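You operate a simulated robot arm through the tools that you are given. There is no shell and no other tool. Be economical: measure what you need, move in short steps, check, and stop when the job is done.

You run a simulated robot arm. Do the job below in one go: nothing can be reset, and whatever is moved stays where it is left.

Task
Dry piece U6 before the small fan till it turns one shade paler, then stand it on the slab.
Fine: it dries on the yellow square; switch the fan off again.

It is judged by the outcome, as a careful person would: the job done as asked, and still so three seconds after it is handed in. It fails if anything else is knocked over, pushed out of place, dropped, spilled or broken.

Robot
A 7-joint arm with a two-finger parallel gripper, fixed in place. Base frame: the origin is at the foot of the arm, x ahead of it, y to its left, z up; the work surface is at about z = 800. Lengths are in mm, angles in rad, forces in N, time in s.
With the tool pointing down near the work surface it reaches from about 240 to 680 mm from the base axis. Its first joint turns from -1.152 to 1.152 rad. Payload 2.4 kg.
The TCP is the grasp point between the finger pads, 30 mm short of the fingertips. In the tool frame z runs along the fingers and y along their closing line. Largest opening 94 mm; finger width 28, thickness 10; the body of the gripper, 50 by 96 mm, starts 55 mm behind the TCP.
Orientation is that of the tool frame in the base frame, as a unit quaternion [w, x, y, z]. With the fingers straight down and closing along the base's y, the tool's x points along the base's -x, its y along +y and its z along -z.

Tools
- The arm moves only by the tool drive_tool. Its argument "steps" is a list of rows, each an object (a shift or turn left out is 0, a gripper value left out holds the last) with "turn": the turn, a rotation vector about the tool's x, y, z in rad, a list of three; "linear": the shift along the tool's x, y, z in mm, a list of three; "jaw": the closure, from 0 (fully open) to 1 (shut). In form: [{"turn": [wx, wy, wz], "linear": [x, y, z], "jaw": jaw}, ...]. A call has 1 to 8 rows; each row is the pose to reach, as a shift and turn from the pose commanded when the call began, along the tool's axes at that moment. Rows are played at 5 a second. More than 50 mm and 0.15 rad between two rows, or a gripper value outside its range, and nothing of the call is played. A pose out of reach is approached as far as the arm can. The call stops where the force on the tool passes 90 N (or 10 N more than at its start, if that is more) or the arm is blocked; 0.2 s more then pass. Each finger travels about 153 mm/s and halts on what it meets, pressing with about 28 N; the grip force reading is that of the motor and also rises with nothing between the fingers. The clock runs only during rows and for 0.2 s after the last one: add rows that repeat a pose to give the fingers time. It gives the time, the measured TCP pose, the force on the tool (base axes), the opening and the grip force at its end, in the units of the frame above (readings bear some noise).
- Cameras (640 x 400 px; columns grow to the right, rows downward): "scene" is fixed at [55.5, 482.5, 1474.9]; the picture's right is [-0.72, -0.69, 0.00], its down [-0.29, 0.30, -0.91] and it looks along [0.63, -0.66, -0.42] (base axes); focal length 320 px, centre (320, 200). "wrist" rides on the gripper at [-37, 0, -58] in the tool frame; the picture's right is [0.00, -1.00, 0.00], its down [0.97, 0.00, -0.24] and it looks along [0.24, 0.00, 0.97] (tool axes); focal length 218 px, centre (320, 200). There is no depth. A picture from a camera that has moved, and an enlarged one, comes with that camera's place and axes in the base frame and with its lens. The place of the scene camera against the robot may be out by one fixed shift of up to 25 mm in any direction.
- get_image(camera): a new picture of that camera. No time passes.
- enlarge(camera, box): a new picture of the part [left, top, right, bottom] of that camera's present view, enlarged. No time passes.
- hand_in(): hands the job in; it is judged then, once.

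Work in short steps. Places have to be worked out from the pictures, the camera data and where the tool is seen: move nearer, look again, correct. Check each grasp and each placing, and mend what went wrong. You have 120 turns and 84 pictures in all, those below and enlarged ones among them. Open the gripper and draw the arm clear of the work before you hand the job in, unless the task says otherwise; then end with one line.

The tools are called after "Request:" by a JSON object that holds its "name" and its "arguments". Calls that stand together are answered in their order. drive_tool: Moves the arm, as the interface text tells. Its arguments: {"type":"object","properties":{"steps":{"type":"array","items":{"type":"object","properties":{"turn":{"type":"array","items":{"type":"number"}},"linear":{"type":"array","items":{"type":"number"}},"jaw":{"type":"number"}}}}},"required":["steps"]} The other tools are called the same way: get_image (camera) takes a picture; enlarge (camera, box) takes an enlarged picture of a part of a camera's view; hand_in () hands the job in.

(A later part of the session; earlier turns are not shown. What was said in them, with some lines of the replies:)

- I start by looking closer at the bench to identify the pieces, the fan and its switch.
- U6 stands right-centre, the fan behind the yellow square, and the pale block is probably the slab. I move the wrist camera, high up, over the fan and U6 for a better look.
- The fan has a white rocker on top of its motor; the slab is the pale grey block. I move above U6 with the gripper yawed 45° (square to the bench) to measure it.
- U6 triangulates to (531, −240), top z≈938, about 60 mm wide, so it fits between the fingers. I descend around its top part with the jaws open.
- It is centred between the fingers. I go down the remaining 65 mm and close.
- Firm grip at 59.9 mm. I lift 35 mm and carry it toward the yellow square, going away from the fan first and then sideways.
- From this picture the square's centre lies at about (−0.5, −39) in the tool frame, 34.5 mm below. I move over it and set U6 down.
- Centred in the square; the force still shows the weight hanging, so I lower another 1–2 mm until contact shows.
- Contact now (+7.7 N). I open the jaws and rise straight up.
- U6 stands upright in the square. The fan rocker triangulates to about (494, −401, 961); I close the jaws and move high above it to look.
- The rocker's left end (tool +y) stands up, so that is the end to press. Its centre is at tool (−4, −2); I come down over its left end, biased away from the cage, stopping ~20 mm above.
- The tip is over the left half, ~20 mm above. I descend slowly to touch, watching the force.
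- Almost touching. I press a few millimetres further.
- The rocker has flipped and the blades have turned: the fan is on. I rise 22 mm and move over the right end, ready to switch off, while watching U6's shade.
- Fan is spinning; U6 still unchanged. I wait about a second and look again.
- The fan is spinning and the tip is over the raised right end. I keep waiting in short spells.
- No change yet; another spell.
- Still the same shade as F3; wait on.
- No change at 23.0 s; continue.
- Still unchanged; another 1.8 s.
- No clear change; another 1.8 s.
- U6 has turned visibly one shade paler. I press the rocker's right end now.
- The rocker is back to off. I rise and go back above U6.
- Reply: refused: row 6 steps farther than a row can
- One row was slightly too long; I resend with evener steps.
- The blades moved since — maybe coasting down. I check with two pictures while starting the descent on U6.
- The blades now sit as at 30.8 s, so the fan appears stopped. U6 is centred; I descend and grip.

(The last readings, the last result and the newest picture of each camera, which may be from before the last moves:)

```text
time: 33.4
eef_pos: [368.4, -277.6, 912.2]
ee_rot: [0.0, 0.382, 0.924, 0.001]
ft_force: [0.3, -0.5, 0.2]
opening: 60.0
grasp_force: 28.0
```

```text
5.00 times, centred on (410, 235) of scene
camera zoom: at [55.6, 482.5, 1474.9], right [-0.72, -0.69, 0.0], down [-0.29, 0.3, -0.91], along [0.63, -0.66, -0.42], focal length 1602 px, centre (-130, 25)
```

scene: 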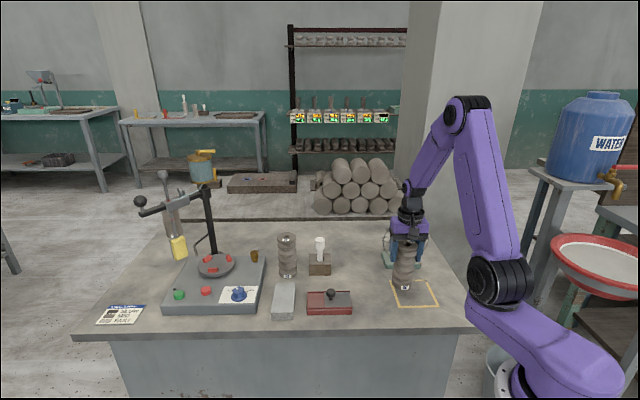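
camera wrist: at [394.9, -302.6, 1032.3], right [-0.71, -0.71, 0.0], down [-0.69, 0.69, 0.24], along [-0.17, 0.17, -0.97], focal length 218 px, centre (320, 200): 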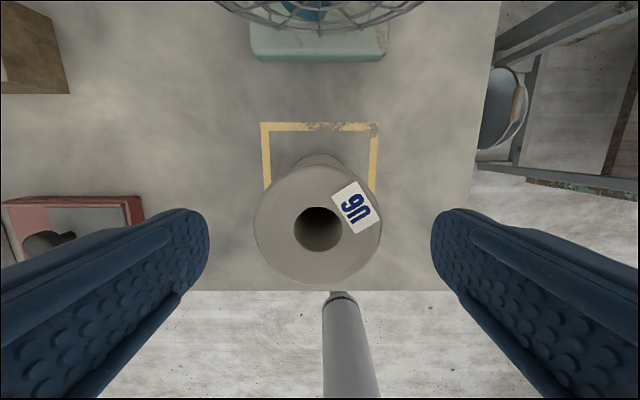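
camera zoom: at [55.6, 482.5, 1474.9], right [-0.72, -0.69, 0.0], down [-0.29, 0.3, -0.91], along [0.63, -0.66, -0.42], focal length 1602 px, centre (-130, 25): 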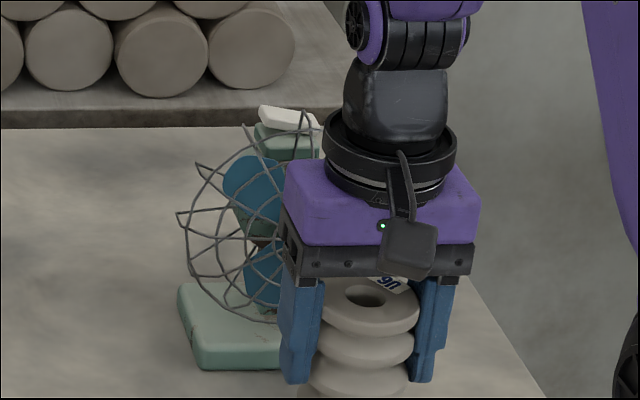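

The fan is stopped with the rocker off, and U6 is gripped (60.0 mm). The slab is about (40, 397) away in tool axes; I lift 110 mm and travel part way, then look.

Request:
{"name": "drive_tool", "arguments": {"steps": [{"linear": [0, 0, -40]}, {"linear": [0, 0, -80]}, {"linear": [5, 0, -110]}, {"linear": [30, 20, -110]}, {"linear": [40, 65, -110]}, {"linear": [40, 110, -110]}, {"linear": [40, 155, -110]}, {"linear": [40, 200, -110]}]}}

Request:
{"name": "drive_tool", "arguments": {"steps": [{"linear": [0, 40, 0]}, {"linear": [0, 80, 0]}, {"linear": [0, 105, 0]}, {"linear": [0, 105, 0]}]}}

Request:
{"name": "get_image", "arguments": {"camera": "wrist"}}

Request:
{"name": "get_image", "arguments": {"camera": "scene"}}

```text
time: 35.2
eef_pos: [480.6, -108.7, 1021.1]
ee_rot: [0.0, 0.383, 0.924, 0.0]
ft_force: [0.4, -0.7, -5.8]
opening: 60.2
grasp_force: 28.0
```

```text
time: 36.2
eef_pos: [556.5, -33.5, 1023.4]
ee_rot: [0.0, 0.383, 0.924, 0.0]
ft_force: [0.4, -0.7, -5.2]
opening: 60.1
grasp_force: 28.2
```

```text
38 pictures are left
camera wrist: at [582.2, -59.2, 1079.7], right [-0.71, -0.71, 0.0], down [-0.69, 0.69, 0.24], along [-0.17, 0.17, -0.97], focal length 218 px, centre (320, 200)
```

wrist: 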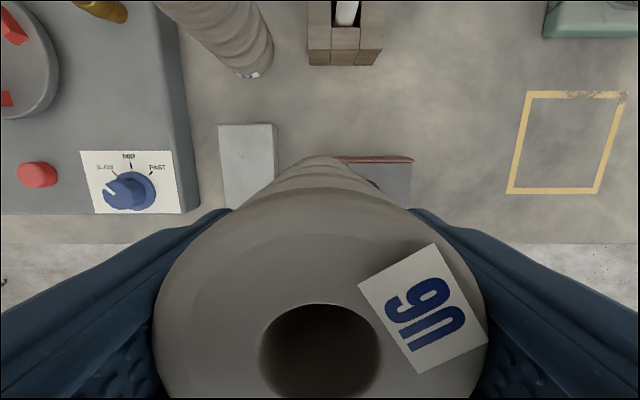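

```text
37 pictures are left
```

scene: 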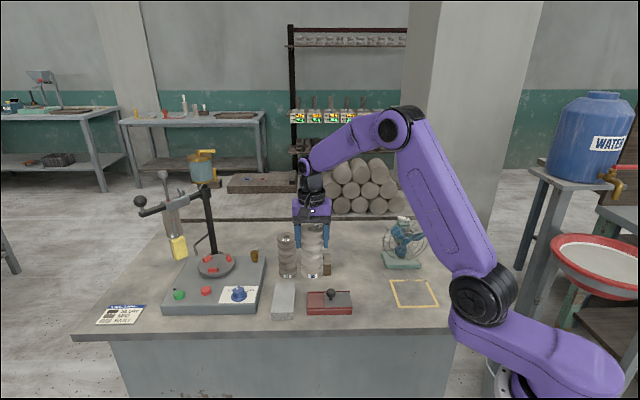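

The slab is ~59 mm wide, its centre at about (+2, +82) in the tool frame, top near z≈828. I move over it at height and look.

Request:
{"name": "drive_tool", "arguments": {"steps": [{"linear": [2, 40, 0]}, {"linear": [2, 70, 0]}, {"linear": [2, 82, 0]}, {"linear": [2, 82, 0]}]}}

Request:
{"name": "get_image", "arguments": {"camera": "wrist"}}

Request:
{"name": "enlarge", "arguments": {"camera": "scene", "box": [220, 180, 380, 330]}}

```text
time: 37.2
eef_pos: [613.0, 27.6, 1021.0]
ee_rot: [0.0, 0.383, 0.924, 0.0]
ft_force: [0.6, 0.1, -5.0]
opening: 59.8
grasp_force: 28.4
```

```text
36 pictures are left
camera wrist: at [639.2, 1.1, 1078.4], right [-0.71, -0.71, 0.0], down [-0.69, 0.69, 0.24], along [-0.17, 0.17, -0.97], focal length 218 px, centre (320, 200)
```

wrist: 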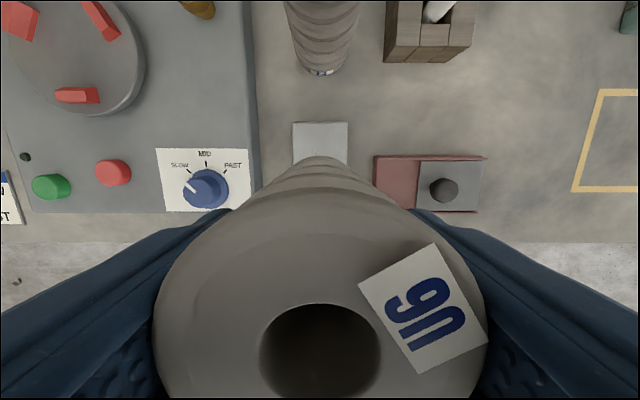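

```text
2.67 times, centred on (300, 255) of scene
camera zoom: at [55.7, 482.6, 1474.9], right [-0.72, -0.69, 0.0], down [-0.29, 0.3, -0.91], along [0.63, -0.66, -0.42], focal length 854 px, centre (373, 53)
```

zoom: 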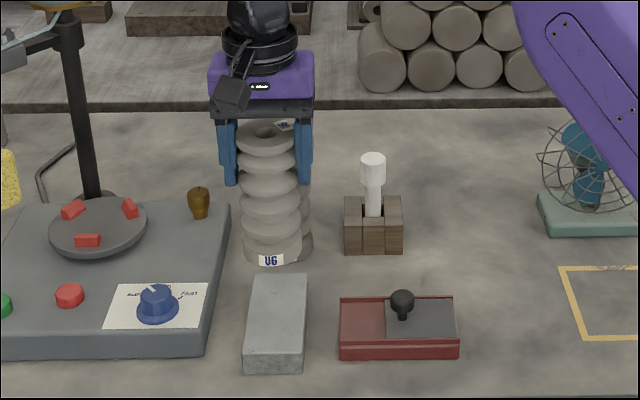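

Request:
{"name": "enlarge", "arguments": {"camera": "wrist", "box": [270, 105, 370, 180]}}

```text
5.33 times, centred on (320, 142) of wrist
camera zoom: at [639.2, 1.1, 1078.4], right [-0.71, -0.71, 0.0], down [-0.69, 0.69, 0.24], along [-0.17, 0.17, -0.97], focal length 1164 px, centre (320, 507)
```

zoom: 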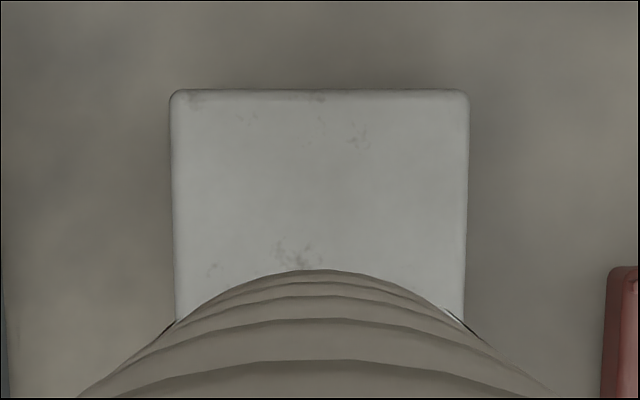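

The slab is centred laterally under U6 (61 mm wide), and about 62 mm from its back edge to the piece's axis. I lower to just above it.

Request:
{"name": "drive_tool", "arguments": {"steps": [{"linear": [0, 0, 30]}, {"linear": [0, 0, 55]}, {"linear": [0, 0, 70]}, {"linear": [0, 0, 73]}, {"linear": [0, 0, 73]}]}}

Request:
{"name": "enlarge", "arguments": {"camera": "scene", "box": [230, 200, 350, 330]}}

Request:
{"name": "enlarge", "arguments": {"camera": "wrist", "box": [240, 95, 400, 215]}}

```text
time: 38.4
eef_pos: [612.6, 25.6, 948.6]
ee_rot: [0.001, 0.383, 0.924, 0.0]
ft_force: [-0.9, -0.2, -4.6]
opening: 60.2
grasp_force: 27.6
```

```text
3.08 times, centred on (290, 265) of scene
camera zoom: at [55.7, 482.5, 1474.9], right [-0.72, -0.69, 0.0], down [-0.29, 0.3, -0.91], along [0.63, -0.66, -0.42], focal length 986 px, centre (412, 0)
```

zoom: 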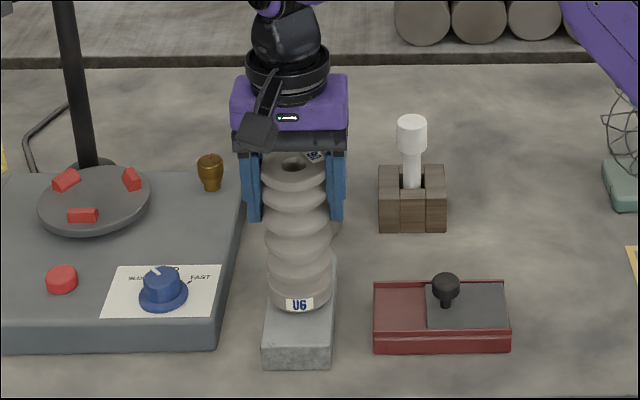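

```text
3.33 times, centred on (320, 155) of wrist
camera zoom: at [638.6, 0.1, 1005.7], right [-0.71, -0.71, 0.0], down [-0.69, 0.69, 0.24], along [-0.17, 0.17, -0.97], focal length 728 px, centre (320, 350)
```

zoom: 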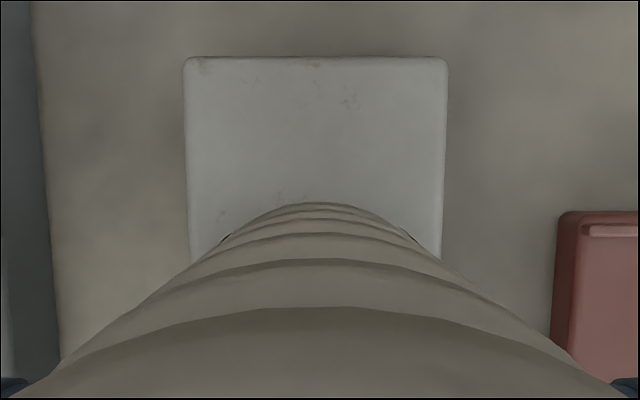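

Well aligned (about 1 mm to correct). I lower slowly until contact.

Request:
{"name": "drive_tool", "arguments": {"steps": [{"linear": [0, 0.7, 2]}, {"linear": [0, 0.7, 4]}, {"linear": [0, 0.7, 5]}, {"linear": [0, 0.7, 6]}, {"linear": [0, 0.7, 7]}, {"linear": [0, 0.7, 7]}]}}

```text
time: 39.8
eef_pos: [613.8, 26.5, 941.2]
ee_rot: [0.0, 0.383, 0.924, 0.001]
ft_force: [0.5, -0.5, -4.7]
opening: 60.3
grasp_force: 28.1
```

No contact yet at 941; another few millimetres at 1 mm a row.

Request:
{"name": "drive_tool", "arguments": {"steps": [{"linear": [0, 0, 1]}, {"linear": [0, 0, 2]}, {"linear": [0, 0, 3]}, {"linear": [0, 0, 3]}]}}

```text
time: 40.8
eef_pos: [613.6, 26.2, 940.7]
ee_rot: [0.002, 0.383, 0.924, 0.001]
ft_force: [-2.4, -1.0, 21.9]
opening: 60.5
grasp_force: 27.7
```

Contact at about z=940 (slab top ≈ 829). I ease the command back 2 mm, check, then release.

Request:
{"name": "drive_tool", "arguments": {"steps": [{"linear": [0, 0, -1.5]}, {"linear": [0, 0, -2]}, {"linear": [0, 0, -2]}]}}

Request:
{"name": "enlarge", "arguments": {"camera": "scene", "box": [230, 200, 350, 330]}}

```text
time: 41.6
eef_pos: [612.4, 26.8, 941.5]
ee_rot: [0.0, 0.383, 0.924, 0.0]
ft_force: [4.6, -0.6, 3.7]
opening: 59.9
grasp_force: 28.2
```

```text
3.08 times, centred on (290, 265) of scene
camera zoom: at [55.6, 482.5, 1474.9], right [-0.72, -0.69, 0.0], down [-0.29, 0.3, -0.91], along [0.63, -0.66, -0.42], focal length 986 px, centre (412, 0)
```

zoom: 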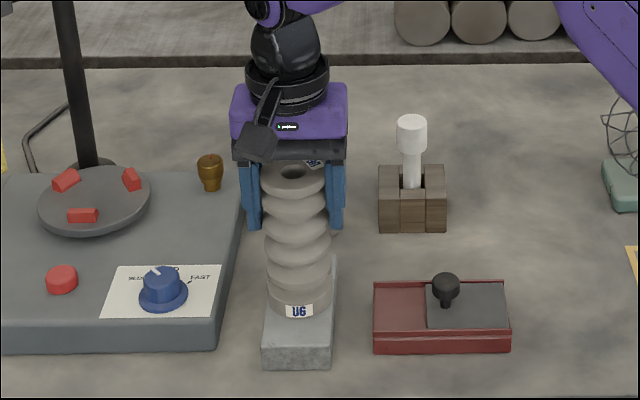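

It stands squarely on the slab with light contact. I open the jaws and rise straight up.

Request:
{"name": "drive_tool", "arguments": {"steps": [{"linear": [0, 0, 0], "jaw": 0.3}, {"linear": [0, 0, 0], "jaw": 0.0}, {"linear": [0, 0, 0], "jaw": 0.0}, {"linear": [0, 0, -30], "jaw": 0.0}, {"linear": [0, 0, -75], "jaw": 0.0}, {"linear": [0, 0, -120], "jaw": 0.0}, {"linear": [0, 0, -165], "jaw": 0.0}, {"linear": [0, 0, -165], "jaw": 0.0}]}}

Request:
{"name": "get_image", "arguments": {"camera": "scene"}}

Request:
{"name": "enlarge", "arguments": {"camera": "scene", "box": [230, 200, 440, 330]}}

Request:
{"name": "get_image", "arguments": {"camera": "wrist"}}

```text
time: 43.4
eef_pos: [612.4, 27.0, 1105.3]
ee_rot: [0.0, 0.382, 0.924, 0.0]
ft_force: [0.4, -0.3, -0.1]
opening: 94.2
grasp_force: 0.2
```

```text
30 pictures are left
```

scene: 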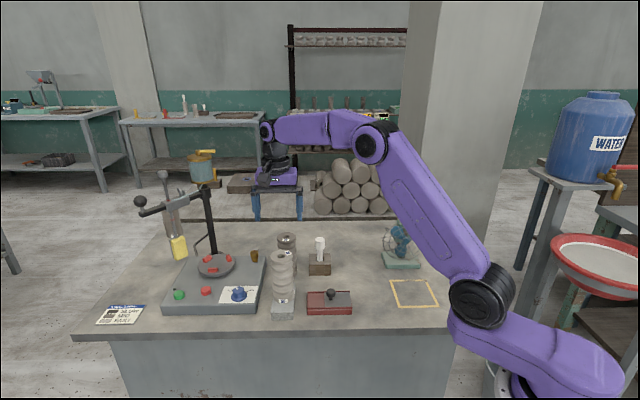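

```text
3.05 times, centred on (335, 265) of scene
camera zoom: at [55.5, 482.5, 1474.9], right [-0.72, -0.69, 0.0], down [-0.29, 0.3, -0.91], along [0.63, -0.66, -0.42], focal length 976 px, centre (274, 2)
```

zoom: 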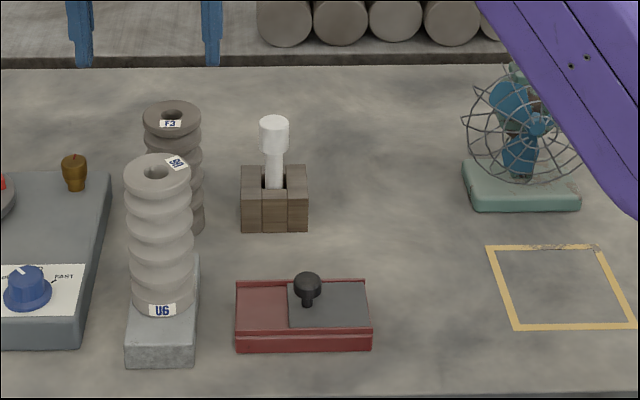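

```text
28 pictures are left
camera wrist: at [639.1, 1.3, 1162.8], right [-0.71, -0.71, 0.0], down [-0.69, 0.69, 0.24], along [-0.17, 0.17, -0.97], focal length 218 px, centre (320, 200)
```

wrist: 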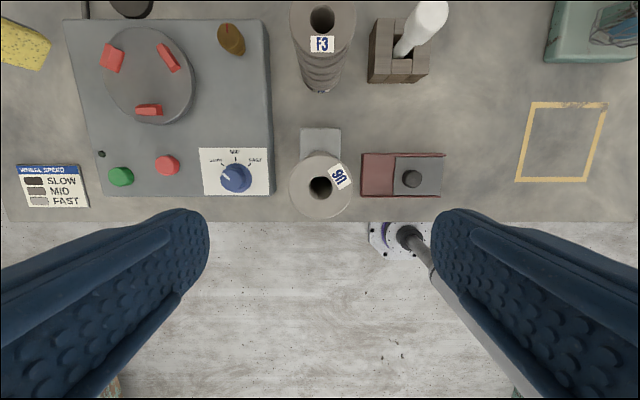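

U6 stands upright on the slab, one shade paler. The fan blades are still, the rocker is off, nothing else has moved and the arm is clear, so I hand in.

Request:
{"name": "hand_in", "arguments": {}}

```text
The job is handed in.
```

I dried U6 on the yellow square until it turned one shade paler, switched the fan off again, and left U6 standing on the slab; nothing else was moved.
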